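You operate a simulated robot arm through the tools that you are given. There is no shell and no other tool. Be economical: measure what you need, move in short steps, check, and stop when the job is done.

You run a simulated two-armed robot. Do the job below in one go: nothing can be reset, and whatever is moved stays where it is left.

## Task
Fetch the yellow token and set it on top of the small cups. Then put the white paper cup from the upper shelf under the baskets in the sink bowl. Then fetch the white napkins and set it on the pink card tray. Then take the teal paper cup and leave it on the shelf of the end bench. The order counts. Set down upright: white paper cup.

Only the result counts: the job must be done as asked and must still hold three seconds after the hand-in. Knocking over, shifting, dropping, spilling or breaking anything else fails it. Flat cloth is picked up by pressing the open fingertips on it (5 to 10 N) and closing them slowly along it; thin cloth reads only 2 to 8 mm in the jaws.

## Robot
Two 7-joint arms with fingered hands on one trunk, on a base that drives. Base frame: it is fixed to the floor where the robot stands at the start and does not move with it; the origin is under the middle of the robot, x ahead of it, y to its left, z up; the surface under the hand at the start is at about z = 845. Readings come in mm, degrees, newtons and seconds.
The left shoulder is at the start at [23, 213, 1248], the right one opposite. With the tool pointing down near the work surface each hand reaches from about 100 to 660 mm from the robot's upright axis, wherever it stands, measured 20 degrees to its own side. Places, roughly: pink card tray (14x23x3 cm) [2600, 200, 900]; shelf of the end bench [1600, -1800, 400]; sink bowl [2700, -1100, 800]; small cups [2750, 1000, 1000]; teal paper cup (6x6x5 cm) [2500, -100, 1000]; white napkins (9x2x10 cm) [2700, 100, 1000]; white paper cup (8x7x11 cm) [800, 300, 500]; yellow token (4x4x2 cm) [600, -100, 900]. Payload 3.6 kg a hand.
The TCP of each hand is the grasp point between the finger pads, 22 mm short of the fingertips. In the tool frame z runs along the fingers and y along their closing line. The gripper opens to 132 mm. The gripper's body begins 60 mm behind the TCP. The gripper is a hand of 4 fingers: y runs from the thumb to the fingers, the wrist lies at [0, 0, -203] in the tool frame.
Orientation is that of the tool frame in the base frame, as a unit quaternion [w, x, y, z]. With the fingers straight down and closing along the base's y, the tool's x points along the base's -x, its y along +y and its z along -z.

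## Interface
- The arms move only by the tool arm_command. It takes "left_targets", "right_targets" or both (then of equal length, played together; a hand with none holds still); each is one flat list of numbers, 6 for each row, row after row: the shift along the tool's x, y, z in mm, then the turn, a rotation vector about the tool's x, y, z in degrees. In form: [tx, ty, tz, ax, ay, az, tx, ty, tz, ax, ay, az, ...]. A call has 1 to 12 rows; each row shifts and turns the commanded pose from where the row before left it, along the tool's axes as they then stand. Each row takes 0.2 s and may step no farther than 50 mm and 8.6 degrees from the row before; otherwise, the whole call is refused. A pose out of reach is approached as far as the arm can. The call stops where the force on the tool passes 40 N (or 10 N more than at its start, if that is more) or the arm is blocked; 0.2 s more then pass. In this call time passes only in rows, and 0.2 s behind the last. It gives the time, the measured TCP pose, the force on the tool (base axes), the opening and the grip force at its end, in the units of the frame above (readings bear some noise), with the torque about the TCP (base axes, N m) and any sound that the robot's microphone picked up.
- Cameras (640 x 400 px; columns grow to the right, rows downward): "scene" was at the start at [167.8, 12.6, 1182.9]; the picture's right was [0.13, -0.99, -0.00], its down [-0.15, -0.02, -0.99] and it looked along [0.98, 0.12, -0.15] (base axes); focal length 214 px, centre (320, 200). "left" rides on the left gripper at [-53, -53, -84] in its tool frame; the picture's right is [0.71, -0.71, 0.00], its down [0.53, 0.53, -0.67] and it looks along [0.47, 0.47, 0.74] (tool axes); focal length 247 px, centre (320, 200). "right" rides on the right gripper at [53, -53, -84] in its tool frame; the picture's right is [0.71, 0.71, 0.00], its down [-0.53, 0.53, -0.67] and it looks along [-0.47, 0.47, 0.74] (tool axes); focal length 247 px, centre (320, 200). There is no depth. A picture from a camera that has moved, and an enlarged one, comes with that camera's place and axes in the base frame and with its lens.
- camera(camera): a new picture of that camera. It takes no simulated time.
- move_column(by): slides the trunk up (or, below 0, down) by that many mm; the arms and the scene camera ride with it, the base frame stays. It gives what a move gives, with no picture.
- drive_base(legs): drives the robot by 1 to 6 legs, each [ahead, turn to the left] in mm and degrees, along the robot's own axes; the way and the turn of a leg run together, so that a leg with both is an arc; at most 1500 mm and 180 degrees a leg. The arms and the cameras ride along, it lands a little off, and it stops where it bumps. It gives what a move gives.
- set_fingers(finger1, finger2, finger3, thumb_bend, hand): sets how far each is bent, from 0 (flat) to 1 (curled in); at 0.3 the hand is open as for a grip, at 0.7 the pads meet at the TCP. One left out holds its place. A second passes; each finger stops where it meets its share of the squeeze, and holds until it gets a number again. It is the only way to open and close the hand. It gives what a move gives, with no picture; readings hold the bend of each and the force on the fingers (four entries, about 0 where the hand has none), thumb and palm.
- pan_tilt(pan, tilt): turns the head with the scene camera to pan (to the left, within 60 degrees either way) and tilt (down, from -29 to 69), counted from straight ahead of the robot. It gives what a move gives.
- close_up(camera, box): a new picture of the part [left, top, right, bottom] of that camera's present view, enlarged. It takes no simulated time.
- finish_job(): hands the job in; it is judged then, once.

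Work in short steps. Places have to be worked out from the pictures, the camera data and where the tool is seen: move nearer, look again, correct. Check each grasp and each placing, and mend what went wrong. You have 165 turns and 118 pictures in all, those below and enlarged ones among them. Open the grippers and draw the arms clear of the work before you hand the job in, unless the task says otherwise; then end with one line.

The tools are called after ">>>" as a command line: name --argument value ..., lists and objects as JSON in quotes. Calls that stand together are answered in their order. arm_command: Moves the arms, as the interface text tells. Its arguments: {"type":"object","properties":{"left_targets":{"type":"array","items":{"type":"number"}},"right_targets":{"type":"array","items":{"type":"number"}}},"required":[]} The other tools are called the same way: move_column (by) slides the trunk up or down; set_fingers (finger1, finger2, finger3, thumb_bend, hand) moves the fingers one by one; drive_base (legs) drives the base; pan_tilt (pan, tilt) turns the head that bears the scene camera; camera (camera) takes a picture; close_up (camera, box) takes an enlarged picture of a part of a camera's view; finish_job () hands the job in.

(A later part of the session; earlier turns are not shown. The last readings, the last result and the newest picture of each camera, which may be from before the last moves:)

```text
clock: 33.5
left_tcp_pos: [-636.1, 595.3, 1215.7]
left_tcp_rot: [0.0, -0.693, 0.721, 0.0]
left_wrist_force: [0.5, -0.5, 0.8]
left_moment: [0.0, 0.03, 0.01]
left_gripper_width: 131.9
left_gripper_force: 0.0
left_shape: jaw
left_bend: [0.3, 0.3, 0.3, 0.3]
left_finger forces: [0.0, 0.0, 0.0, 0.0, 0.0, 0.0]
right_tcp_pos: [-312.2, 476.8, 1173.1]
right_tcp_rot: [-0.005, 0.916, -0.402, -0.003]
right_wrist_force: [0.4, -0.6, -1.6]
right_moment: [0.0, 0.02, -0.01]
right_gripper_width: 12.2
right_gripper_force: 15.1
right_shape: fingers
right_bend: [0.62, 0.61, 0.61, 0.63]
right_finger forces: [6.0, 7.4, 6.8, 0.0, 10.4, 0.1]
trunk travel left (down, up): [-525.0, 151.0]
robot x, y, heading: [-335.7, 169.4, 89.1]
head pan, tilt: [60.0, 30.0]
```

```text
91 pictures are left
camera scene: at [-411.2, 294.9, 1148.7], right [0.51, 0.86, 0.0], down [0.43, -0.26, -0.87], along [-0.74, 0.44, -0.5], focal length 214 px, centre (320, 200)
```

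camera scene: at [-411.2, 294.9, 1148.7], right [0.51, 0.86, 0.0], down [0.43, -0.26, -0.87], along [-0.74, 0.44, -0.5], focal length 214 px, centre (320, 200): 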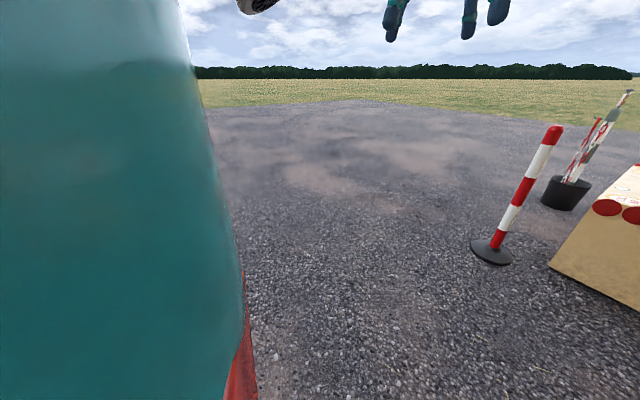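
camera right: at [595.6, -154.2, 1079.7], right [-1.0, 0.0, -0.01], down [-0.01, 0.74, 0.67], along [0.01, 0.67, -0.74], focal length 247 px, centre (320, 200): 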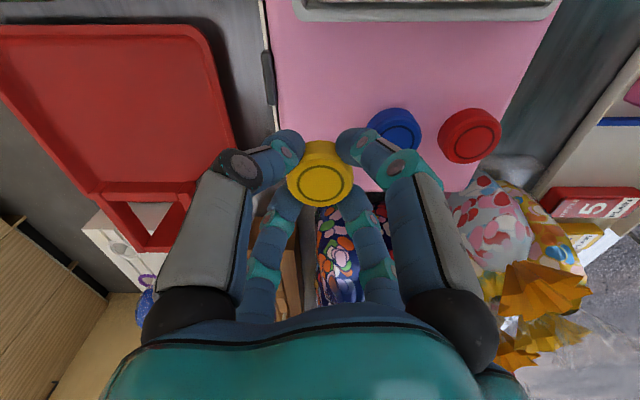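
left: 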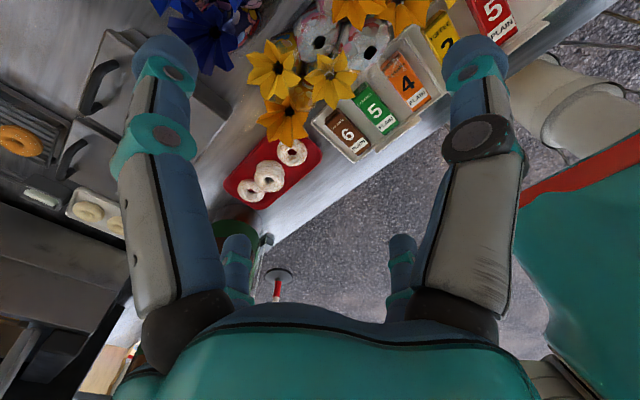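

A post stands at about [-813, 1970] and a crate at x -530..100, y≈2210. I'll drive ahead 1000 mm and look toward the stall's left end.

>>> drive_base --legs '[[900, 0]]'

>>> pan_tilt --pan -15 --tilt 25

>>> camera --camera "scene"

```text
clock: 38.3
left_tcp_pos: [-629.5, 1495.0, 1214.4]
left_tcp_rot: [0.0, -0.695, 0.719, 0.0]
left_wrist_force: [-0.4, 0.2, 0.4]
left_moment: [0.01, 0.01, -0.03]
left_gripper_width: 131.8
left_gripper_force: 0.1
left_shape: jaw
left_bend: [0.3, 0.3, 0.3, 0.3]
left_finger forces: [0.1, 0.1, 0.0, 0.0, 0.1, 0.0]
right_tcp_pos: [-305.1, 1378.3, 1172.9]
right_tcp_rot: [-0.004, 0.917, -0.399, -0.003]
right_wrist_force: [-0.4, 0.6, -0.5]
right_moment: [-0.03, -0.02, -0.01]
right_gripper_width: 12.4
right_gripper_force: 15.3
right_shape: fingers
right_bend: [0.62, 0.61, 0.61, 0.63]
right_finger forces: [6.0, 7.5, 6.9, 0.0, 10.5, 0.0]
trunk travel left (down, up): [-525.0, 151.0]
robot x, y, heading: [-321.6, 1070.3, 89.2]
head pan, tilt: [60.0, 30.0]
```

```text
clock: 39.7
left_tcp_pos: [-629.5, 1494.0, 1216.1]
left_tcp_rot: [0.0, -0.695, 0.719, 0.0]
left_wrist_force: [-0.1, -0.5, -0.2]
left_moment: [0.01, -0.01, -0.01]
left_gripper_width: 132.3
left_gripper_force: 0.1
left_shape: jaw
left_bend: [0.3, 0.3, 0.3, 0.3]
left_finger forces: [0.0, 0.0, 0.1, 0.0, 0.0, 0.1]
right_tcp_pos: [-305.2, 1379.2, 1171.7]
right_tcp_rot: [-0.003, 0.917, -0.399, -0.004]
right_wrist_force: [-0.1, -0.7, -0.2]
right_moment: [-0.02, -0.02, 0.0]
right_gripper_width: 12.5
right_gripper_force: 15.7
right_shape: fingers
right_bend: [0.62, 0.61, 0.61, 0.63]
right_finger forces: [6.0, 7.5, 7.0, 0.0, 10.5, 0.1]
trunk travel left (down, up): [-525.0, 151.0]
robot x, y, heading: [-324.5, 1074.9, 89.5]
head pan, tilt: [-15.0, 25.0]
```

```text
90 pictures are left
camera scene: at [-300.8, 1238.0, 1156.6], right [0.96, -0.27, 0.0], down [-0.11, -0.41, -0.91], along [0.24, 0.87, -0.42], focal length 214 px, centre (320, 200)
```

scene: 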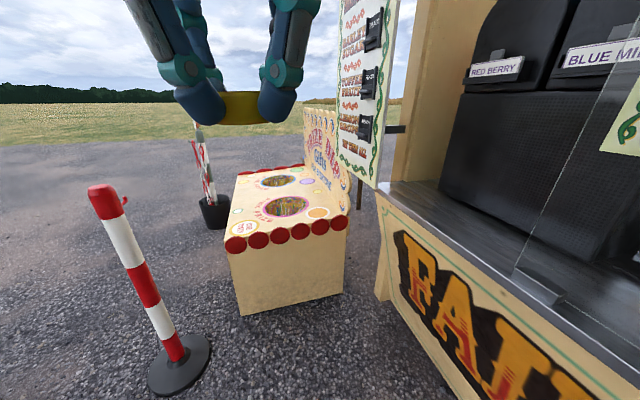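

The way round is left of the post and bucket. I'll drive out to about [-1500, 1600], then along y past the crate and bucket, and look again.

>>> drive_base --legs '[[0, 66.5], [1290, 0], [0, -66], [1400, 0]]'

>>> pan_tilt --pan -30 --tilt 15

>>> camera --camera "scene"

```text
clock: 42.5
left_tcp_pos: [-849.2, 1071.2, 1216.8]
left_tcp_rot: [-0.002, 0.946, -0.324, 0.0]
left_wrist_force: [0.0, -0.7, -0.3]
left_moment: [0.03, 0.0, -0.03]
left_gripper_width: 131.8
left_gripper_force: 0.0
left_shape: jaw
left_bend: [0.3, 0.3, 0.3, 0.3]
left_finger forces: [0.0, 0.0, 0.0, 0.0, 0.1, 0.0]
right_tcp_pos: [-565.2, 1266.4, 1175.0]
right_tcp_rot: [-0.002, 0.998, 0.062, -0.003]
right_wrist_force: [-0.2, -0.1, -1.0]
right_moment: [0.04, -0.01, 0.02]
right_gripper_width: 12.3
right_gripper_force: 15.7
right_shape: fingers
right_bend: [0.62, 0.61, 0.61, 0.63]
right_finger forces: [5.9, 7.4, 7.1, 0.0, 10.5, 0.0]
trunk travel left (down, up): [-525.0, 151.0]
robot x, y, heading: [-300.9, 1104.0, 145.9]
head pan, tilt: [-15.0, 25.0]
stopped in leg 1: the robot was blocked; the commanded pose is now the measured one
```

```text
clock: 43.2
left_tcp_pos: [-846.6, 1075.0, 1217.1]
left_tcp_rot: [-0.001, 0.946, -0.324, 0.0]
left_wrist_force: [0.6, 0.1, 0.4]
left_moment: [0.04, -0.03, 0.03]
left_gripper_width: 132.0
left_gripper_force: 0.0
left_shape: jaw
left_bend: [0.3, 0.3, 0.3, 0.3]
left_finger forces: [0.0, 0.0, 0.0, 0.0, 0.0, 0.0]
right_tcp_pos: [-563.7, 1270.2, 1174.6]
right_tcp_rot: [-0.001, 0.998, 0.062, -0.004]
right_wrist_force: [-0.2, -0.4, -0.3]
right_moment: [0.01, -0.01, 0.01]
right_gripper_width: 12.3
right_gripper_force: 15.0
right_shape: fingers
right_bend: [0.62, 0.61, 0.61, 0.63]
right_finger forces: [5.9, 7.4, 7.1, 0.0, 10.5, 0.0]
trunk travel left (down, up): [-525.0, 151.0]
robot x, y, heading: [-300.6, 1102.5, 146.2]
head pan, tilt: [-30.0, 15.0]
```

```text
89 pictures are left
camera scene: at [-403.8, 1234.0, 1172.8], right [0.9, 0.44, 0.0], down [0.11, -0.23, -0.97], along [-0.42, 0.87, -0.26], focal length 214 px, centre (320, 200)
```

scene: 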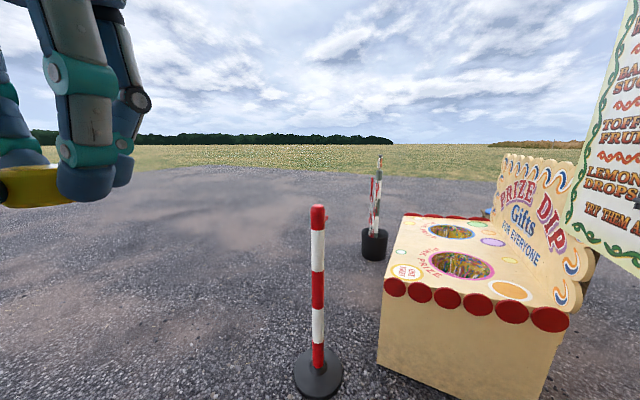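

Turns around 60° seem to be cut short while nothing is visible near; I'll try smaller turns, then drive on.

>>> drive_base --legs '[[0, 10], [100, 0]]'

>>> pan_tilt --pan 60 --tilt 55

>>> camera --camera "scene"

```text
clock: 45.1
left_tcp_pos: [-926.8, 1020.4, 1216.8]
left_tcp_rot: [0.0, 0.97, -0.242, 0.0]
left_wrist_force: [0.3, 0.0, 0.5]
left_moment: [0.01, 0.01, 0.0]
left_gripper_width: 132.1
left_gripper_force: 0.0
left_shape: jaw
left_bend: [0.3, 0.3, 0.3, 0.3]
left_finger forces: [0.1, 0.0, 0.0, 0.1, 0.0, 0.0]
right_tcp_pos: [-681.3, 1261.0, 1174.4]
right_tcp_rot: [-0.001, 0.989, 0.147, -0.004]
right_wrist_force: [-0.2, -0.1, -0.8]
right_moment: [-0.01, -0.04, -0.01]
right_gripper_width: 11.8
right_gripper_force: 15.3
right_shape: fingers
right_bend: [0.62, 0.61, 0.61, 0.63]
right_finger forces: [5.8, 7.5, 7.2, 0.1, 10.4, 0.0]
trunk travel left (down, up): [-525.0, 151.0]
robot x, y, heading: [-394.3, 1148.9, 155.9]
head pan, tilt: [-30.0, 15.0]
```

```text
clock: 46.7
left_tcp_pos: [-926.8, 1022.0, 1217.6]
left_tcp_rot: [0.001, 0.971, -0.241, 0.0]
left_wrist_force: [-0.1, 0.0, -0.3]
left_moment: [-0.01, 0.01, 0.01]
left_gripper_width: 131.9
left_gripper_force: 0.0
left_shape: jaw
left_bend: [0.3, 0.3, 0.3, 0.3]
left_finger forces: [0.0, 0.1, 0.0, 0.1, 0.1, 0.1]
right_tcp_pos: [-679.8, 1262.8, 1175.1]
right_tcp_rot: [0.0, 0.989, 0.149, -0.005]
right_wrist_force: [-0.4, 0.1, 0.1]
right_moment: [-0.05, 0.01, -0.01]
right_gripper_width: 12.2
right_gripper_force: 15.2
right_shape: fingers
right_bend: [0.62, 0.61, 0.61, 0.63]
right_finger forces: [5.7, 7.4, 7.1, 0.0, 10.4, 0.0]
trunk travel left (down, up): [-525.0, 151.0]
robot x, y, heading: [-391.5, 1148.8, 155.6]
head pan, tilt: [60.0, 55.0]
```

```text
88 pictures are left
camera scene: at [-519.8, 1140.0, 1112.7], right [-0.58, 0.81, 0.0], down [0.67, 0.48, -0.57], along [-0.47, -0.33, -0.82], focal length 214 px, centre (320, 200)
```

scene: 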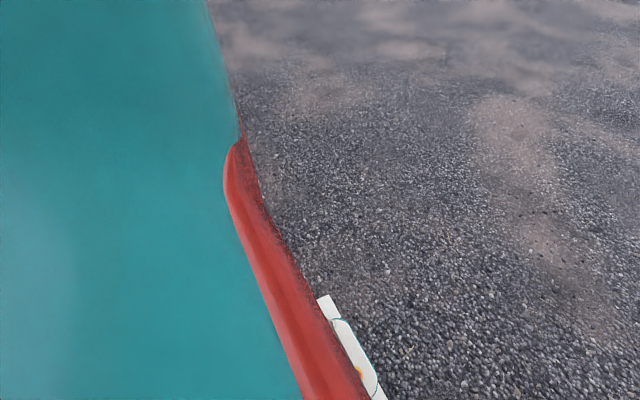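

The base is small and the surroundings are clear. I'll drive on with turns split into small legs.

>>> drive_base --legs '[[1150, 0], [0, -33], [0, -33], [1400, 0]]'

>>> pan_tilt --pan -45 --tilt 12

>>> camera --camera "scene"

```text
clock: 55.8
left_tcp_pos: [-1839.5, 2064.9, 1218.3]
left_tcp_rot: [0.001, 0.71, -0.704, -0.001]
left_wrist_force: [1.2, 0.1, 0.5]
left_moment: [-0.01, 0.06, -0.02]
left_gripper_width: 132.3
left_gripper_force: 0.0
left_shape: jaw
left_bend: [0.3, 0.3, 0.3, 0.3]
left_finger forces: [0.0, 0.1, 0.0, 0.0, 0.0, 0.0]
right_tcp_pos: [-1511.4, 1963.9, 1174.6]
right_tcp_rot: [-0.002, 0.925, -0.38, -0.005]
right_wrist_force: [0.0, 0.1, -0.1]
right_moment: [-0.03, 0.03, 0.01]
right_gripper_width: 11.9
right_gripper_force: 15.6
right_shape: fingers
right_bend: [0.62, 0.61, 0.61, 0.63]
right_finger forces: [5.6, 7.3, 7.2, 0.0, 10.5, 0.1]
trunk travel left (down, up): [-525.0, 151.0]
robot x, y, heading: [-1529.3, 1648.7, 91.9]
head pan, tilt: [60.0, 55.0]
stopped in leg 3: the robot was blocked; the commanded pose is now the measured one
```

```text
clock: 57.6
left_tcp_pos: [-1843.8, 2065.4, 1217.9]
left_tcp_rot: [0.0, 0.711, -0.704, 0.0]
left_wrist_force: [0.4, -0.1, -0.1]
left_moment: [0.02, -0.02, 0.0]
left_gripper_width: 132.0
left_gripper_force: 0.1
left_shape: jaw
left_bend: [0.3, 0.3, 0.3, 0.3]
left_finger forces: [0.1, 0.0, 0.0, 0.0, 0.0, 0.0]
right_tcp_pos: [-1514.8, 1962.1, 1176.0]
right_tcp_rot: [-0.002, 0.925, -0.381, -0.005]
right_wrist_force: [0.5, 0.2, 0.0]
right_moment: [-0.02, 0.01, 0.01]
right_gripper_width: 11.6
right_gripper_force: 15.6
right_shape: fingers
right_bend: [0.62, 0.61, 0.61, 0.63]
right_finger forces: [5.6, 7.2, 7.3, 0.0, 10.5, 0.1]
trunk travel left (down, up): [-525.0, 151.0]
robot x, y, heading: [-1528.6, 1644.9, 91.8]
head pan, tilt: [-45.0, 12.0]
```

```text
87 pictures are left
camera scene: at [-1465.8, 1794.6, 1177.7], right [0.73, -0.68, 0.0], down [-0.14, -0.15, -0.98], along [0.67, 0.71, -0.21], focal length 214 px, centre (320, 200)
```

scene: 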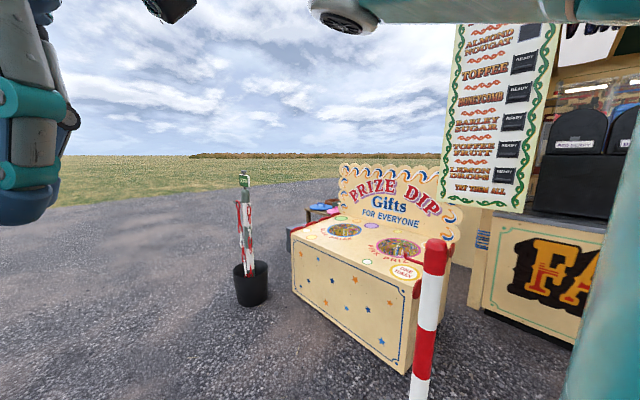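

Clear ahead at x≈-1530. I'll drive on north past the umbrella bucket and then turn right in steps.

>>> drive_base --legs '[[1400, 0], [950, 0], [0, -28], [0, -20]]'

>>> drive_base --legs '[[0, -22], [0, -22]]'

>>> pan_tilt --pan -15 --tilt 12

>>> camera --camera "scene"

```text
clock: 71.6
left_tcp_pos: [-1566.4, 4493.2, 1218.5]
left_tcp_rot: [0.0, -0.39, 0.921, 0.0]
left_wrist_force: [-0.4, -0.3, -0.4]
left_moment: [-0.04, -0.01, -0.02]
left_gripper_width: 132.1
left_gripper_force: 0.2
left_shape: jaw
left_bend: [0.3, 0.3, 0.3, 0.3]
left_finger forces: [0.1, 0.0, 0.0, 0.1, 0.0, 0.0]
right_tcp_pos: [-1406.9, 4188.5, 1176.3]
right_tcp_rot: [-0.004, 0.711, -0.703, -0.002]
right_wrist_force: [-0.3, -0.1, -0.4]
right_moment: [0.01, -0.02, 0.0]
right_gripper_width: 11.3
right_gripper_force: 15.1
right_shape: fingers
right_bend: [0.62, 0.61, 0.61, 0.63]
right_finger forces: [5.6, 7.1, 7.4, 0.0, 10.2, 0.1]
trunk travel left (down, up): [-525.0, 151.0]
robot x, y, heading: [-1665.2, 3998.1, 47.2]
head pan, tilt: [-45.0, 12.0]
```

```text
clock: 75.0
left_tcp_pos: [-1244.1, 4278.4, 1219.8]
left_tcp_rot: [-0.001, -0.008, 1.0, 0.001]
left_wrist_force: [0.2, -0.2, -0.3]
left_moment: [0.04, 0.01, -0.01]
left_gripper_width: 132.2
left_gripper_force: 0.0
left_shape: jaw
left_bend: [0.3, 0.3, 0.3, 0.3]
left_finger forces: [0.0, 0.0, 0.0, 0.0, 0.0, 0.0]
right_tcp_pos: [-1344.8, 3947.4, 1178.3]
right_tcp_rot: [0.005, -0.39, 0.921, 0.003]
right_wrist_force: [0.6, 0.2, -0.6]
right_moment: [0.09, -0.01, -0.01]
right_gripper_width: 11.3
right_gripper_force: 15.0
right_shape: fingers
right_bend: [0.62, 0.61, 0.6, 0.64]
right_finger forces: [5.7, 6.9, 7.4, 0.1, 10.3, 0.1]
trunk travel left (down, up): [-525.0, 151.0]
robot x, y, heading: [-1659.3, 4033.4, 2.9]
head pan, tilt: [-45.0, 12.0]
stopped in leg 2: the robot was blocked; the commanded pose is now the measured one
```

```text
clock: 75.9
left_tcp_pos: [-1243.5, 4282.9, 1220.3]
left_tcp_rot: [-0.001, -0.008, 1.0, 0.0]
left_wrist_force: [-0.4, -0.9, 0.9]
left_moment: [0.01, -0.02, -0.01]
left_gripper_width: 132.0
left_gripper_force: 0.0
left_shape: jaw
left_bend: [0.3, 0.3, 0.3, 0.3]
left_finger forces: [0.0, 0.0, 0.0, 0.0, 0.0, 0.1]
right_tcp_pos: [-1344.0, 3953.1, 1177.9]
right_tcp_rot: [0.005, -0.389, 0.921, 0.0]
right_wrist_force: [0.3, 0.5, 0.1]
right_moment: [-0.01, 0.01, -0.04]
right_gripper_width: 11.2
right_gripper_force: 14.8
right_shape: fingers
right_bend: [0.62, 0.61, 0.6, 0.64]
right_finger forces: [5.6, 7.0, 7.5, 0.0, 10.2, 0.1]
trunk travel left (down, up): [-525.0, 151.0]
robot x, y, heading: [-1665.3, 4033.5, 2.9]
head pan, tilt: [-15.0, 12.0]
```

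```text
86 pictures are left
camera scene: at [-1495.0, 4022.4, 1177.7], right [-0.21, -0.98, 0.0], down [-0.2, 0.04, -0.98], along [0.96, -0.21, -0.21], focal length 214 px, centre (320, 200)
```

scene: 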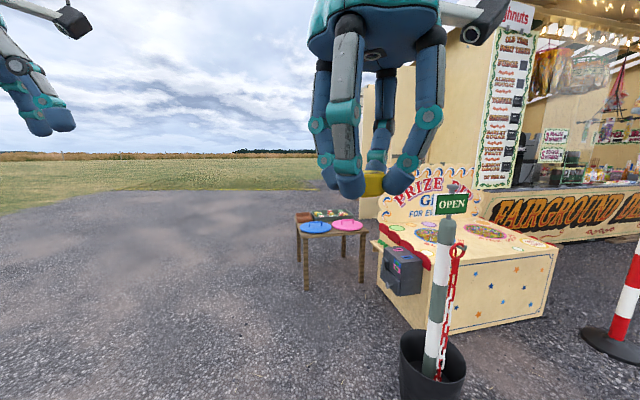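

A small table stands at about x 150–350, y 3200–3800. I'll pass north of it, heading 8°, and then look at the stall's side.

>>> drive_base --legs '[[0, 5], [1300, 0], [1100, 0]]'

>>> pan_tilt --pan -55 --tilt 12

>>> camera --camera "scene"

```text
clock: 88.2
left_tcp_pos: [1113.4, 4687.3, 1217.8]
left_tcp_rot: [-0.001, -0.075, 0.997, 0.0]
left_wrist_force: [-0.1, 0.2, 0.5]
left_moment: [0.03, 0.01, 0.0]
left_gripper_width: 132.0
left_gripper_force: 0.1
left_shape: jaw
left_bend: [0.3, 0.3, 0.3, 0.3]
left_finger forces: [0.0, 0.1, 0.0, 0.0, 0.1, 0.1]
right_tcp_pos: [1057.6, 4348.4, 1176.5]
right_tcp_rot: [0.006, -0.45, 0.893, 0.0]
right_wrist_force: [0.1, 0.3, -0.5]
right_moment: [0.01, 0.01, 0.02]
right_gripper_width: 11.4
right_gripper_force: 15.7
right_shape: fingers
right_bend: [0.62, 0.61, 0.6, 0.64]
right_finger forces: [5.6, 7.0, 7.4, 0.1, 10.2, 0.1]
trunk travel left (down, up): [-525.0, 151.0]
robot x, y, heading: [732.1, 4391.1, 10.1]
head pan, tilt: [-15.0, 12.0]
```

```text
clock: 89.3
left_tcp_pos: [1113.1, 4687.7, 1220.2]
left_tcp_rot: [0.0, -0.075, 0.997, 0.0]
left_wrist_force: [0.8, 0.7, -0.1]
left_moment: [0.01, -0.01, -0.06]
left_gripper_width: 131.8
left_gripper_force: 0.0
left_shape: jaw
left_bend: [0.3, 0.3, 0.3, 0.3]
left_finger forces: [0.0, 0.0, 0.0, 0.0, 0.1, 0.1]
right_tcp_pos: [1056.2, 4347.8, 1178.2]
right_tcp_rot: [0.006, -0.45, 0.893, 0.001]
right_wrist_force: [-0.3, -0.2, -0.7]
right_moment: [0.01, -0.01, -0.03]
right_gripper_width: 11.2
right_gripper_force: 15.0
right_shape: fingers
right_bend: [0.62, 0.61, 0.6, 0.64]
right_finger forces: [5.6, 7.0, 7.5, 0.0, 10.2, 0.1]
trunk travel left (down, up): [-525.0, 151.0]
robot x, y, heading: [730.8, 4387.0, 10.4]
head pan, tilt: [-55.0, 12.0]
```

```text
85 pictures are left
camera scene: at [872.8, 4339.7, 1177.7], right [-0.7, -0.71, 0.0], down [-0.15, 0.15, -0.98], along [0.7, -0.69, -0.21], focal length 214 px, centre (320, 200)
```

scene: 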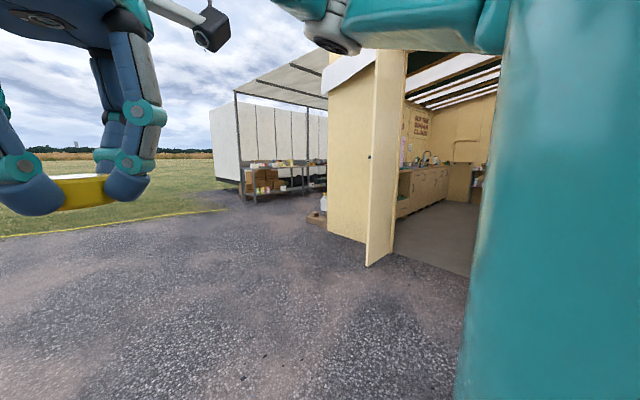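

The side doorway is visible: x about 1200–1950 at y≈2150, with the door leaf open outward at x≈2000. I'll approach to in front of it and face -y.

>>> drive_base --legs '[[0, -25], [0, -20]]'

>>> drive_base --legs '[[0, -16], [1230, 0], [0, -20], [0, -20]]'

>>> pan_tilt --pan 0 --tilt 20

>>> camera --camera "scene"

```text
clock: 92.1
left_tcp_pos: [1212.6, 4332.9, 1221.8]
left_tcp_rot: [-0.001, 0.31, 0.951, 0.0]
left_wrist_force: [0.7, -0.2, -0.6]
left_moment: [0.01, 0.0, 0.0]
left_gripper_width: 132.0
left_gripper_force: 0.0
left_shape: jaw
left_bend: [0.3, 0.3, 0.3, 0.3]
left_finger forces: [0.0, 0.1, 0.0, 0.1, 0.1, 0.0]
right_tcp_pos: [932.9, 4130.5, 1177.4]
right_tcp_rot: [0.006, -0.077, 0.997, -0.001]
right_wrist_force: [-0.2, -0.1, -0.9]
right_moment: [0.01, -0.03, -0.02]
right_gripper_width: 11.2
right_gripper_force: 15.1
right_shape: fingers
right_bend: [0.62, 0.61, 0.6, 0.64]
right_finger forces: [5.4, 6.8, 7.6, 0.1, 10.0, 0.1]
trunk travel left (down, up): [-525.0, 151.0]
robot x, y, heading: [750.2, 4420.2, -34.6]
head pan, tilt: [-55.0, 12.0]
```

```text
clock: 101.8
left_tcp_pos: [1701.5, 3046.2, 1221.0]
left_tcp_rot: [0.0, 0.721, 0.693, 0.002]
left_wrist_force: [-1.2, -0.3, 0.2]
left_moment: [-0.02, -0.06, -0.01]
left_gripper_width: 132.2
left_gripper_force: 0.1
left_shape: jaw
left_bend: [0.3, 0.3, 0.3, 0.3]
left_finger forces: [0.0, 0.0, 0.0, 0.0, 0.1, 0.0]
right_tcp_pos: [1380.3, 3164.8, 1178.8]
right_tcp_rot: [0.006, 0.4, 0.916, -0.004]
right_wrist_force: [-0.8, 0.3, 0.4]
right_moment: [-0.05, -0.07, 0.02]
right_gripper_width: 10.7
right_gripper_force: 15.1
right_shape: fingers
right_bend: [0.63, 0.61, 0.6, 0.64]
right_finger forces: [5.5, 6.6, 7.5, 0.0, 10.0, 0.0]
trunk travel left (down, up): [-525.0, 151.0]
robot x, y, heading: [1554.0, 3475.3, -89.8]
head pan, tilt: [-55.0, 12.0]
stopped in leg 4: the robot was blocked; the commanded pose is now the measured one
```

```text
clock: 103.0
left_tcp_pos: [1706.0, 3047.0, 1221.2]
left_tcp_rot: [0.0, 0.719, 0.695, 0.001]
left_wrist_force: [0.1, -0.7, 0.2]
left_moment: [-0.01, 0.02, 0.03]
left_gripper_width: 132.2
left_gripper_force: 0.1
left_shape: jaw
left_bend: [0.3, 0.3, 0.3, 0.3]
left_finger forces: [0.1, 0.0, 0.1, 0.0, 0.0, 0.0]
right_tcp_pos: [1383.3, 3166.4, 1179.0]
right_tcp_rot: [0.004, 0.399, 0.917, -0.004]
right_wrist_force: [0.0, 0.3, -0.5]
right_moment: [-0.01, -0.02, 0.01]
right_gripper_width: 11.1
right_gripper_force: 14.3
right_shape: fingers
right_bend: [0.63, 0.61, 0.6, 0.64]
right_finger forces: [5.4, 6.7, 7.5, 0.1, 9.9, 0.0]
trunk travel left (down, up): [-525.0, 151.0]
robot x, y, heading: [1550.6, 3475.1, -89.9]
head pan, tilt: [0.0, 20.0]
```

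```text
84 pictures are left
camera scene: at [1554.5, 3309.5, 1164.7], right [-1.0, 0.0, 0.0], down [0.0, 0.34, -0.94], along [0.0, -0.94, -0.34], focal length 214 px, centre (320, 200)
```

scene: 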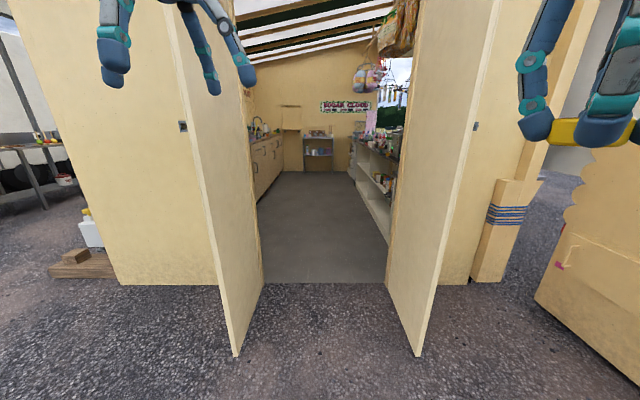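

Double doors open outward, doorway x 1044–1987. I'll centre slightly and drive straight in to about y≈1200.

>>> drive_base --legs '[[0, -1.5], [1200, 0], [0, 1.5], [1050, 0]]'

>>> pan_tilt --pan 55 --tilt 15

>>> camera --camera "scene"

>>> pan_tilt --pan -45 --tilt 35

>>> camera --camera "scene"

```text
clock: 106.9
left_tcp_pos: [1692.5, 2407.5, 1222.1]
left_tcp_rot: [-0.001, 0.728, 0.685, -0.002]
left_wrist_force: [-0.6, 0.1, 0.0]
left_moment: [0.05, -0.01, -0.01]
left_gripper_width: 131.8
left_gripper_force: 0.1
left_shape: jaw
left_bend: [0.3, 0.3, 0.3, 0.3]
left_finger forces: [0.0, 0.0, 0.0, 0.0, 0.1, 0.0]
right_tcp_pos: [1377.6, 2531.9, 1182.0]
right_tcp_rot: [0.0, 0.401, 0.916, -0.008]
right_wrist_force: [0.8, -1.2, 1.0]
right_moment: [0.02, 0.01, 0.01]
right_gripper_width: 10.9
right_gripper_force: 14.6
right_shape: fingers
right_bend: [0.63, 0.61, 0.6, 0.64]
right_finger forces: [5.5, 6.5, 7.6, 0.1, 9.9, 0.0]
trunk travel left (down, up): [-525.0, 151.0]
robot x, y, heading: [1544.6, 2836.0, -90.1]
head pan, tilt: [0.0, 20.0]
stopped in leg 2: the robot was blocked; the commanded pose is now the measured one
```

```text
clock: 108.2
left_tcp_pos: [1692.6, 2403.7, 1221.2]
left_tcp_rot: [-0.002, 0.728, 0.686, -0.003]
left_wrist_force: [0.7, -0.5, -0.5]
left_moment: [0.0, -0.02, -0.02]
left_gripper_width: 132.1
left_gripper_force: 0.0
left_shape: jaw
left_bend: [0.3, 0.3, 0.3, 0.3]
left_finger forces: [0.0, 0.0, 0.1, 0.0, 0.0, 0.0]
right_tcp_pos: [1377.9, 2530.6, 1182.2]
right_tcp_rot: [0.001, 0.401, 0.916, -0.006]
right_wrist_force: [0.8, -0.2, 0.5]
right_moment: [0.02, 0.01, 0.01]
right_gripper_width: 10.6
right_gripper_force: 14.5
right_shape: fingers
right_bend: [0.63, 0.61, 0.6, 0.64]
right_finger forces: [5.5, 6.6, 7.6, 0.1, 9.9, 0.0]
trunk travel left (down, up): [-525.0, 151.0]
robot x, y, heading: [1542.9, 2836.6, -90.0]
head pan, tilt: [55.0, 15.0]
```

```text
83 pictures are left
camera scene: at [1624.4, 2706.7, 1172.3], right [-0.58, -0.82, 0.0], down [-0.22, 0.15, -0.96], along [0.79, -0.56, -0.27], focal length 214 px, centre (320, 200)
```

scene: 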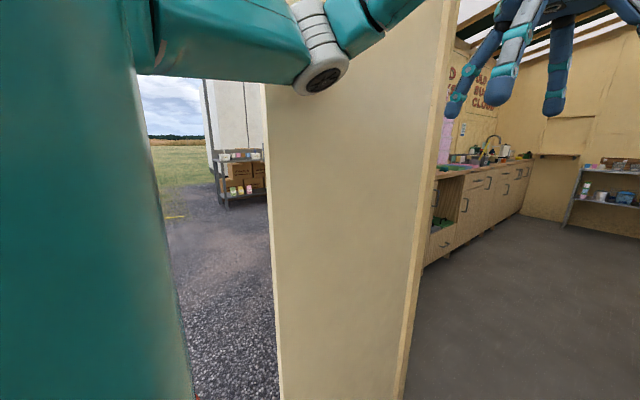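

```text
clock: 109.9
left_tcp_pos: [1692.0, 2404.2, 1221.8]
left_tcp_rot: [-0.001, 0.728, 0.685, -0.002]
left_wrist_force: [0.4, 1.0, 0.1]
left_moment: [0.01, -0.05, -0.03]
left_gripper_width: 132.1
left_gripper_force: 0.0
left_shape: jaw
left_bend: [0.3, 0.3, 0.3, 0.3]
left_finger forces: [0.0, 0.1, 0.1, 0.0, 0.1, 0.1]
right_tcp_pos: [1376.7, 2530.1, 1181.2]
right_tcp_rot: [0.001, 0.402, 0.916, -0.008]
right_wrist_force: [1.0, 0.2, -0.9]
right_moment: [-0.03, -0.02, 0.01]
right_gripper_width: 10.5
right_gripper_force: 15.1
right_shape: fingers
right_bend: [0.63, 0.61, 0.6, 0.64]
right_finger forces: [5.5, 6.6, 7.6, 0.1, 9.9, 0.0]
trunk travel left (down, up): [-525.0, 151.0]
robot x, y, heading: [1546.1, 2832.5, -90.5]
head pan, tilt: [-45.0, 35.0]
```

```text
82 pictures are left
camera scene: at [1485.6, 2698.3, 1141.1], right [-0.71, 0.71, 0.01], down [0.4, 0.41, -0.82], along [-0.58, -0.58, -0.57], focal length 214 px, centre (320, 200)
```

scene: 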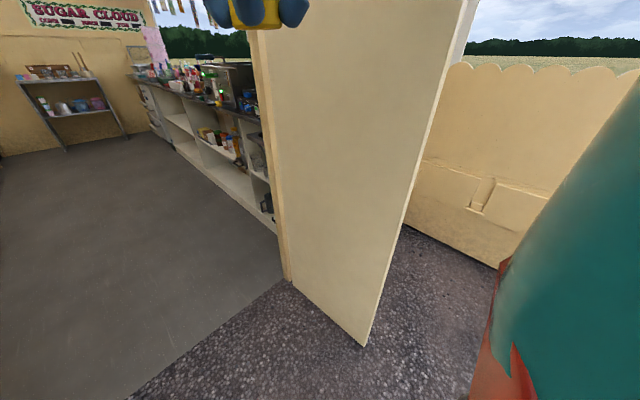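

The left elbow touches the left door leaf. I'll back off a little, extend both hands forward to narrow the elbows, and look at the width.

>>> drive_base --legs '[[-250, 0]]'

>>> arm_command --right_targets '[-34, -34, 0, 0, 0, 0, -34, -34, 0, 0, 0, 0, -34, -34, 0, 0, 0, 0, -34, -34, 0, 0, 0, 0, -34, -34, 0, 0, 0, 0, -34, -34, 0, 0, 0, 0]' --left_targets '[-34, 0, 0, 0, 0, 0, -34, 0, 0, 0, 0, 0, -34, 0, 0, 0, 0, 0, -34, 0, 0, 0, 0, 0, -34, 0, 0, 0, 0, 0, -34, 0, 0, 0, 0, 0]'

>>> pan_tilt --pan 60 --tilt 5

>>> camera --camera "scene"

```text
clock: 111.8
left_tcp_pos: [1681.6, 2653.7, 1223.5]
left_tcp_rot: [0.002, 0.732, 0.681, -0.002]
left_wrist_force: [0.6, 0.9, 0.6]
left_moment: [0.0, 0.03, 0.04]
left_gripper_width: 132.1
left_gripper_force: 0.0
left_shape: jaw
left_bend: [0.3, 0.3, 0.3, 0.3]
left_finger forces: [0.0, 0.0, 0.0, 0.0, 0.0, 0.0]
right_tcp_pos: [1367.6, 2783.7, 1181.4]
right_tcp_rot: [0.004, 0.409, 0.912, -0.006]
right_wrist_force: [0.5, -1.0, 0.1]
right_moment: [-0.02, 0.01, 0.0]
right_gripper_width: 10.7
right_gripper_force: 15.0
right_shape: fingers
right_bend: [0.63, 0.61, 0.6, 0.64]
right_finger forces: [5.5, 6.6, 7.5, 0.0, 9.9, 0.0]
trunk travel left (down, up): [-525.0, 151.0]
robot x, y, heading: [1540.7, 3085.2, -91.2]
head pan, tilt: [-45.0, 35.0]
```

```text
clock: 113.2
left_tcp_pos: [1669.9, 2474.8, 1221.2]
left_tcp_rot: [0.001, 0.734, 0.679, -0.001]
left_wrist_force: [0.3, -0.1, -0.4]
left_moment: [0.03, 0.09, 0.0]
left_gripper_width: 132.0
left_gripper_force: 0.1
left_shape: jaw
left_bend: [0.3, 0.3, 0.3, 0.3]
left_finger forces: [0.0, 0.0, 0.0, 0.0, 0.0, 0.0]
left hand out of reach, approached as far as the arm can: row 6
right_tcp_pos: [1354.0, 2498.9, 1187.6]
right_tcp_rot: [0.002, 0.407, 0.913, -0.007]
right_wrist_force: [1.2, 0.3, 0.2]
right_moment: [0.02, 0.07, -0.01]
right_gripper_width: 10.5
right_gripper_force: 14.4
right_shape: fingers
right_bend: [0.63, 0.61, 0.6, 0.64]
right_finger forces: [5.4, 6.6, 7.5, 0.1, 9.8, 0.0]
trunk travel left (down, up): [-525.0, 151.0]
robot x, y, heading: [1546.3, 3083.5, -90.9]
head pan, tilt: [-45.0, 35.0]
```

```text
clock: 115.0
left_tcp_pos: [1666.5, 2476.4, 1223.8]
left_tcp_rot: [0.001, 0.734, 0.679, -0.001]
left_wrist_force: [0.0, 0.5, -0.4]
left_moment: [0.02, -0.01, 0.0]
left_gripper_width: 131.9
left_gripper_force: 0.0
left_shape: jaw
left_bend: [0.3, 0.3, 0.3, 0.3]
left_finger forces: [0.0, 0.0, 0.1, 0.0, 0.0, 0.0]
right_tcp_pos: [1348.5, 2498.7, 1189.6]
right_tcp_rot: [0.004, 0.409, 0.913, -0.006]
right_wrist_force: [-0.6, -0.3, -0.8]
right_moment: [0.02, 0.0, 0.01]
right_gripper_width: 10.5
right_gripper_force: 14.5
right_shape: fingers
right_bend: [0.63, 0.61, 0.6, 0.64]
right_finger forces: [5.2, 6.7, 7.6, 0.0, 9.9, 0.0]
trunk travel left (down, up): [-525.0, 151.0]
robot x, y, heading: [1544.4, 3086.7, -91.0]
head pan, tilt: [60.0, 5.0]
```

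```text
81 pictures are left
camera scene: at [1621.1, 2964.1, 1189.0], right [-0.52, -0.86, 0.0], down [-0.07, 0.05, -1.0], along [0.85, -0.51, -0.09], focal length 214 px, centre (320, 200)
```

scene: 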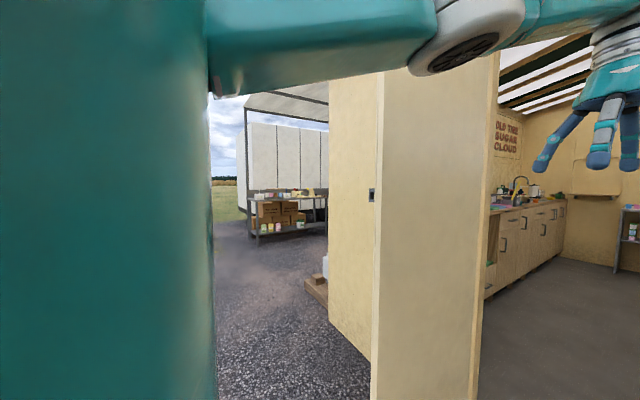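

The elbow is now well inside. I'll drive in straight through the doorway.

>>> drive_base --legs '[[1300, 0]]'

```text
clock: 121.7
left_tcp_pos: [1634.3, 1142.2, 1224.0]
left_tcp_rot: [0.001, 0.735, 0.678, 0.0]
left_wrist_force: [0.0, 0.0, -0.3]
left_moment: [0.03, -0.01, 0.0]
left_gripper_width: 132.1
left_gripper_force: 0.1
left_shape: jaw
left_bend: [0.3, 0.3, 0.3, 0.3]
left_finger forces: [0.0, 0.1, 0.1, 0.0, 0.1, 0.0]
right_tcp_pos: [1316.8, 1165.5, 1188.3]
right_tcp_rot: [0.004, 0.411, 0.911, -0.007]
right_wrist_force: [-0.6, -0.3, -0.2]
right_moment: [0.01, 0.01, 0.01]
right_gripper_width: 10.3
right_gripper_force: 14.7
right_shape: fingers
right_bend: [0.63, 0.61, 0.6, 0.64]
right_finger forces: [5.3, 6.7, 7.6, 0.1, 9.8, 0.1]
trunk travel left (down, up): [-525.0, 151.0]
robot x, y, heading: [1512.2, 1747.5, -91.5]
head pan, tilt: [60.0, 5.0]
```

Through the doorway. On to y≈1250, then start turning left toward the back counter, and look.

>>> drive_base --legs '[[500, 0], [0, 25], [0, 20]]'

>>> drive_base --legs '[[0, 25], [0, 20]]'

>>> pan_tilt --pan -5 --tilt 20

>>> camera --camera "scene"

```text
clock: 125.1
left_tcp_pos: [1686.6, 657.9, 1225.0]
left_tcp_rot: [0.0, 0.7, 0.714, -0.002]
left_wrist_force: [0.4, -0.2, -0.3]
left_moment: [0.02, 0.02, 0.0]
left_gripper_width: 132.4
left_gripper_force: 0.1
left_shape: jaw
left_bend: [0.3, 0.3, 0.3, 0.3]
left_finger forces: [0.0, 0.0, 0.0, 0.0, 0.0, 0.0]
right_tcp_pos: [1368.3, 651.9, 1190.6]
right_tcp_rot: [0.004, 0.367, 0.93, -0.007]
right_wrist_force: [0.3, 0.7, -1.2]
right_moment: [-0.02, 0.03, 0.0]
right_gripper_width: 10.3
right_gripper_force: 14.4
right_shape: fingers
right_bend: [0.63, 0.61, 0.6, 0.64]
right_finger forces: [5.3, 6.7, 7.7, 0.1, 9.9, 0.0]
trunk travel left (down, up): [-525.0, 151.0]
robot x, y, heading: [1507.6, 1256.1, -86.5]
head pan, tilt: [60.0, 5.0]
stopped in leg 2: the robot was blocked; the commanded pose is now the measured one
```

```text
clock: 128.3
left_tcp_pos: [2057.0, 960.3, 1226.1]
left_tcp_rot: [0.0, 0.374, 0.928, -0.004]
left_wrist_force: [0.5, 0.7, 0.1]
left_moment: [-0.02, 0.02, 0.02]
left_gripper_width: 132.2
left_gripper_force: 0.1
left_shape: jaw
left_bend: [0.3, 0.3, 0.3, 0.3]
left_finger forces: [0.0, 0.0, 0.1, 0.0, 0.0, 0.1]
right_tcp_pos: [1833.3, 732.2, 1193.1]
right_tcp_rot: [0.007, -0.015, 1.0, -0.007]
right_wrist_force: [0.2, 0.3, -0.3]
right_moment: [-0.02, 0.02, 0.01]
right_gripper_width: 10.2
right_gripper_force: 14.7
right_shape: fingers
right_bend: [0.63, 0.61, 0.6, 0.64]
right_finger forces: [5.2, 6.4, 7.6, 0.0, 9.9, 0.0]
trunk travel left (down, up): [-525.0, 151.0]
robot x, y, heading: [1479.2, 1220.2, -41.4]
head pan, tilt: [60.0, 5.0]
stopped in leg 2: the robot was blocked; the commanded pose is now the measured one
```

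```text
clock: 129.7
left_tcp_pos: [2054.0, 956.8, 1226.3]
left_tcp_rot: [0.002, 0.375, 0.927, 0.0]
left_wrist_force: [0.1, 0.2, -0.1]
left_moment: [0.01, 0.01, 0.02]
left_gripper_width: 132.1
left_gripper_force: 0.1
left_shape: jaw
left_bend: [0.3, 0.3, 0.3, 0.3]
left_finger forces: [0.0, 0.1, 0.1, 0.0, 0.0, 0.0]
right_tcp_pos: [1831.2, 728.5, 1191.4]
right_tcp_rot: [0.007, -0.014, 1.0, -0.005]
right_wrist_force: [-1.1, -0.3, 0.0]
right_moment: [0.0, 0.0, 0.0]
right_gripper_width: 10.2
right_gripper_force: 14.8
right_shape: fingers
right_bend: [0.63, 0.61, 0.6, 0.64]
right_finger forces: [5.1, 6.4, 7.7, 0.0, 9.9, 0.1]
trunk travel left (down, up): [-525.0, 151.0]
robot x, y, heading: [1484.3, 1221.9, -41.2]
head pan, tilt: [-5.0, 20.0]
```

```text
80 pictures are left
camera scene: at [1602.2, 1108.0, 1164.7], right [-0.72, -0.69, 0.0], down [-0.24, 0.25, -0.94], along [0.65, -0.68, -0.34], focal length 214 px, centre (320, 200)
```

scene: 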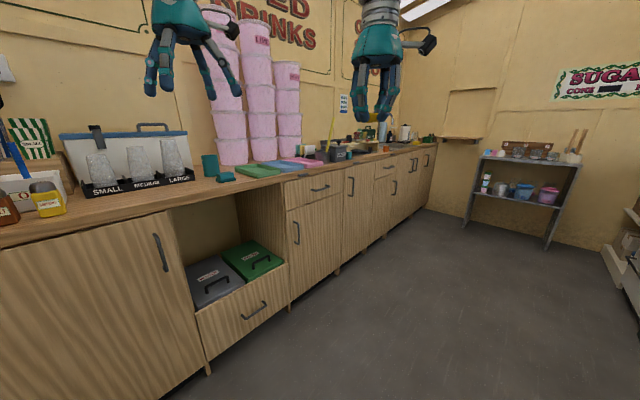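

The small cups are the left stack (SMALL) in the black tray, near y≈1100. I'll finish the turn to face the counter and look again.

>>> drive_base --legs '[[0, 21]]'

>>> drive_base --legs '[[0, 20]]'

>>> pan_tilt --pan 0 --tilt 15

>>> camera --camera "scene"

```text
clock: 131.3
left_tcp_pos: [2114.9, 1182.6, 1226.8]
left_tcp_rot: [0.002, 0.197, 0.98, 0.0]
left_wrist_force: [0.2, -0.3, 0.7]
left_moment: [-0.03, 0.0, 0.0]
left_gripper_width: 132.1
left_gripper_force: 0.0
left_shape: jaw
left_bend: [0.3, 0.3, 0.3, 0.3]
left_finger forces: [0.1, 0.0, 0.0, 0.1, 0.1, 0.0]
right_tcp_pos: [1991.5, 888.0, 1192.9]
right_tcp_rot: [0.008, -0.199, 0.98, -0.003]
right_wrist_force: [-0.1, 0.7, -0.2]
right_moment: [-0.01, 0.05, -0.01]
right_gripper_width: 10.4
right_gripper_force: 14.4
right_shape: fingers
right_bend: [0.63, 0.61, 0.6, 0.64]
right_finger forces: [5.2, 6.2, 7.6, 0.1, 9.8, 0.1]
trunk travel left (down, up): [-525.0, 151.0]
robot x, y, heading: [1479.4, 1201.7, -19.8]
head pan, tilt: [-5.0, 20.0]
```

```text
clock: 132.8
left_tcp_pos: [2081.5, 1403.0, 1228.3]
left_tcp_rot: [0.002, 0.023, 1.0, -0.001]
left_wrist_force: [1.0, 0.0, -0.4]
left_moment: [0.0, 0.01, -0.01]
left_gripper_width: 132.1
left_gripper_force: 0.0
left_shape: jaw
left_bend: [0.3, 0.3, 0.3, 0.3]
left_finger forces: [0.0, 0.1, 0.0, 0.0, 0.0, 0.0]
right_tcp_pos: [2067.9, 1087.1, 1192.3]
right_tcp_rot: [0.007, -0.368, 0.93, -0.003]
right_wrist_force: [-0.1, -0.3, -0.2]
right_moment: [0.02, -0.02, -0.01]
right_gripper_width: 10.0
right_gripper_force: 14.0
right_shape: fingers
right_bend: [0.63, 0.61, 0.6, 0.64]
right_finger forces: [5.2, 6.1, 7.5, 0.0, 9.7, 0.0]
trunk travel left (down, up): [-525.0, 151.0]
robot x, y, heading: [1477.3, 1186.5, 0.7]
head pan, tilt: [-5.0, 20.0]
```

```text
clock: 133.4
left_tcp_pos: [2081.7, 1405.9, 1228.3]
left_tcp_rot: [0.002, 0.022, 1.0, -0.001]
left_wrist_force: [0.6, 1.1, -0.4]
left_moment: [-0.03, 0.03, -0.01]
left_gripper_width: 132.2
left_gripper_force: 0.1
left_shape: jaw
left_bend: [0.3, 0.3, 0.3, 0.3]
left_finger forces: [0.0, 0.1, 0.0, 0.0, 0.1, 0.0]
right_tcp_pos: [2067.8, 1086.4, 1193.1]
right_tcp_rot: [0.008, -0.368, 0.93, -0.003]
right_wrist_force: [-0.3, 0.0, 0.0]
right_moment: [-0.06, 0.01, -0.01]
right_gripper_width: 10.1
right_gripper_force: 14.6
right_shape: fingers
right_bend: [0.63, 0.61, 0.6, 0.64]
right_finger forces: [5.2, 6.0, 7.6, 0.0, 9.8, 0.0]
trunk travel left (down, up): [-525.0, 151.0]
robot x, y, heading: [1477.4, 1184.1, 0.3]
head pan, tilt: [0.0, 15.0]
```

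```text
79 pictures are left
camera scene: at [1646.8, 1188.7, 1172.7], right [0.0, -1.0, 0.0], down [-0.26, 0.0, -0.97], along [0.97, 0.0, -0.26], focal length 214 px, centre (320, 200)
```

scene: 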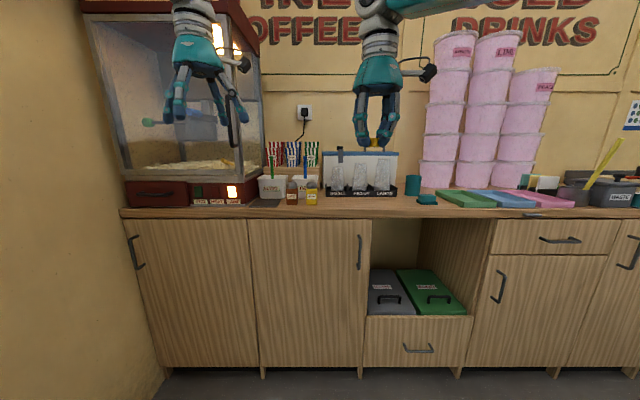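

Facing the counter (edge x≈2530, z≈900). I'll zoom in on the cups and pull the left hand back from the popcorn machine.

>>> close_up --camera "scene" --box '[290, 130, 450, 230]'

>>> arm_command --left_targets '[45, -15, 0, 0, 0, 0, 45, -15, 0, 0, 0, 0, 45, -15, 0, 0, 0, 0, 45, -15, 0, 0, 0, 0, 45, -15, 0, 0, 0, 0, 45, -15, 0, 0, 0, 0]'

```text
4.00 times, centred on (370, 180) of scene
camera zoom: at [1646.8, 1188.7, 1172.7], right [0.0, -1.0, 0.0], down [-0.26, 0.0, -0.97], along [0.97, 0.0, -0.26], focal length 858 px, centre (120, 280)
```

zoom: 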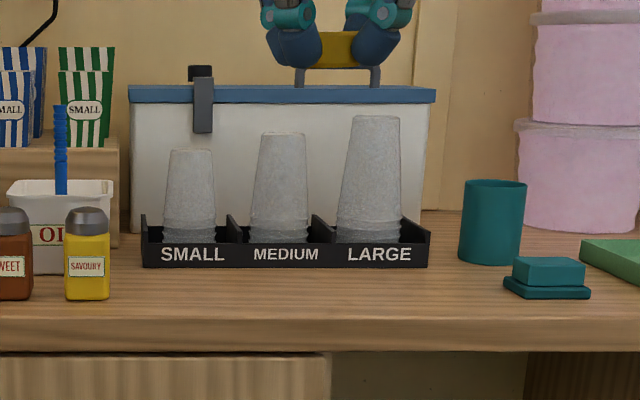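

```text
clock: 134.8
left_tcp_pos: [1807.6, 1325.3, 1228.6]
left_tcp_rot: [0.003, 0.022, 1.0, 0.0]
left_wrist_force: [0.9, -0.2, 0.7]
left_moment: [0.02, -0.01, -0.01]
left_gripper_width: 131.9
left_gripper_force: 0.1
left_shape: jaw
left_bend: [0.3, 0.3, 0.3, 0.3]
left_finger forces: [0.0, 0.0, 0.1, 0.1, 0.0, 0.0]
right_tcp_pos: [2067.2, 1084.9, 1192.9]
right_tcp_rot: [0.009, -0.368, 0.93, -0.002]
right_wrist_force: [-0.2, 0.1, -0.6]
right_moment: [0.02, -0.03, 0.0]
right_gripper_width: 10.2
right_gripper_force: 14.5
right_shape: fingers
right_bend: [0.63, 0.61, 0.6, 0.64]
right_finger forces: [5.2, 6.3, 7.6, 0.0, 9.7, 0.0]
trunk travel left (down, up): [-525.0, 151.0]
robot x, y, heading: [1477.2, 1188.6, 0.1]
head pan, tilt: [0.0, 15.0]
```

Small stack top is about [2757, 1096, ~1049]. I'll drive ahead 680 mm so the token hangs nearly above it, then look.

>>> drive_base --legs '[[680, 0]]'

>>> camera --camera "right"

>>> pan_tilt --pan -8 --tilt 15

>>> camera --camera "scene"

```text
clock: 138.1
left_tcp_pos: [2412.4, 1325.4, 1228.8]
left_tcp_rot: [0.007, 0.027, 1.0, 0.003]
left_wrist_force: [0.4, -0.9, -0.1]
left_moment: [-0.02, 0.0, 0.0]
left_gripper_width: 131.9
left_gripper_force: 0.1
left_shape: jaw
left_bend: [0.3, 0.3, 0.3, 0.3]
left_finger forces: [0.0, 0.1, 0.0, 0.0, 0.1, 0.0]
right_tcp_pos: [2673.8, 1083.5, 1199.0]
right_tcp_rot: [0.012, -0.366, 0.931, -0.004]
right_wrist_force: [0.0, 0.0, 0.1]
right_moment: [-0.01, -0.02, 0.01]
right_gripper_width: 9.7
right_gripper_force: 14.0
right_shape: fingers
right_bend: [0.63, 0.61, 0.6, 0.64]
right_finger forces: [5.2, 6.2, 7.6, 0.0, 9.8, 0.0]
trunk travel left (down, up): [-525.0, 151.0]
robot x, y, heading: [2096.8, 1186.1, -0.1]
head pan, tilt: [0.0, 15.0]
stopped in leg 1: the robot was blocked; the commanded pose is now the measured one
```

```text
77 pictures are left
camera right: at [2668.0, 1007.0, 1283.3], right [-1.0, 0.04, -0.03], down [0.01, 0.74, 0.67], along [0.04, 0.67, -0.74], focal length 247 px, centre (320, 200)
```

right: 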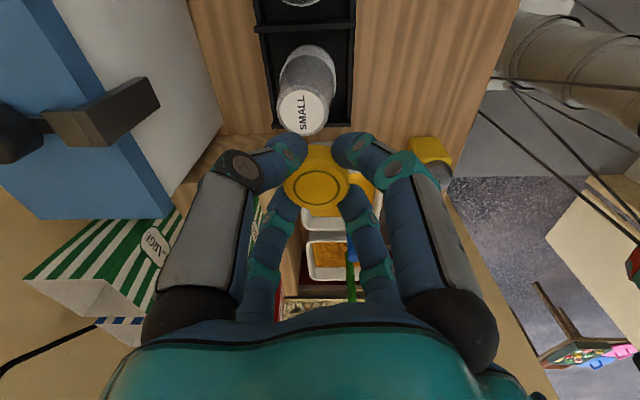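

```text
clock: 138.8
left_tcp_pos: [2413.3, 1325.9, 1230.3]
left_tcp_rot: [0.007, 0.027, 1.0, 0.001]
left_wrist_force: [0.1, -0.4, 0.1]
left_moment: [0.02, -0.02, 0.02]
left_gripper_width: 132.0
left_gripper_force: 0.1
left_shape: jaw
left_bend: [0.3, 0.3, 0.3, 0.3]
left_finger forces: [0.0, 0.0, 0.0, 0.1, 0.0, 0.1]
right_tcp_pos: [2673.1, 1082.5, 1199.6]
right_tcp_rot: [0.013, -0.367, 0.93, -0.004]
right_wrist_force: [0.8, 0.5, -0.5]
right_moment: [-0.02, -0.03, 0.0]
right_gripper_width: 10.3
right_gripper_force: 14.3
right_shape: fingers
right_bend: [0.63, 0.61, 0.6, 0.64]
right_finger forces: [5.2, 6.2, 7.5, 0.0, 9.8, 0.0]
trunk travel left (down, up): [-525.0, 151.0]
robot x, y, heading: [2098.2, 1184.0, 0.1]
head pan, tilt: [-8.0, 15.0]
```

```text
76 pictures are left
camera scene: at [2251.3, 1174.2, 1174.7], right [-0.14, -0.99, 0.0], down [-0.25, 0.04, -0.97], along [0.96, -0.13, -0.25], focal length 214 px, centre (320, 200)
```

scene: 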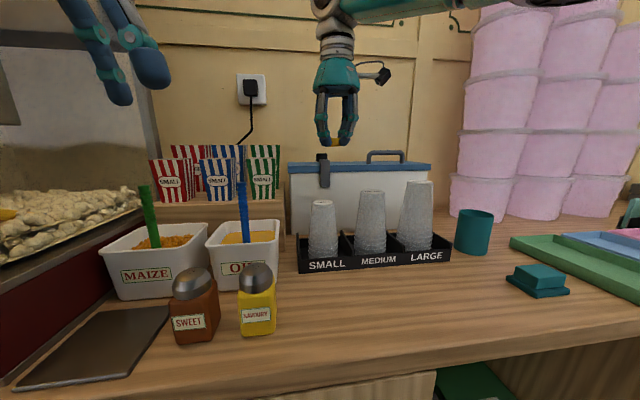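

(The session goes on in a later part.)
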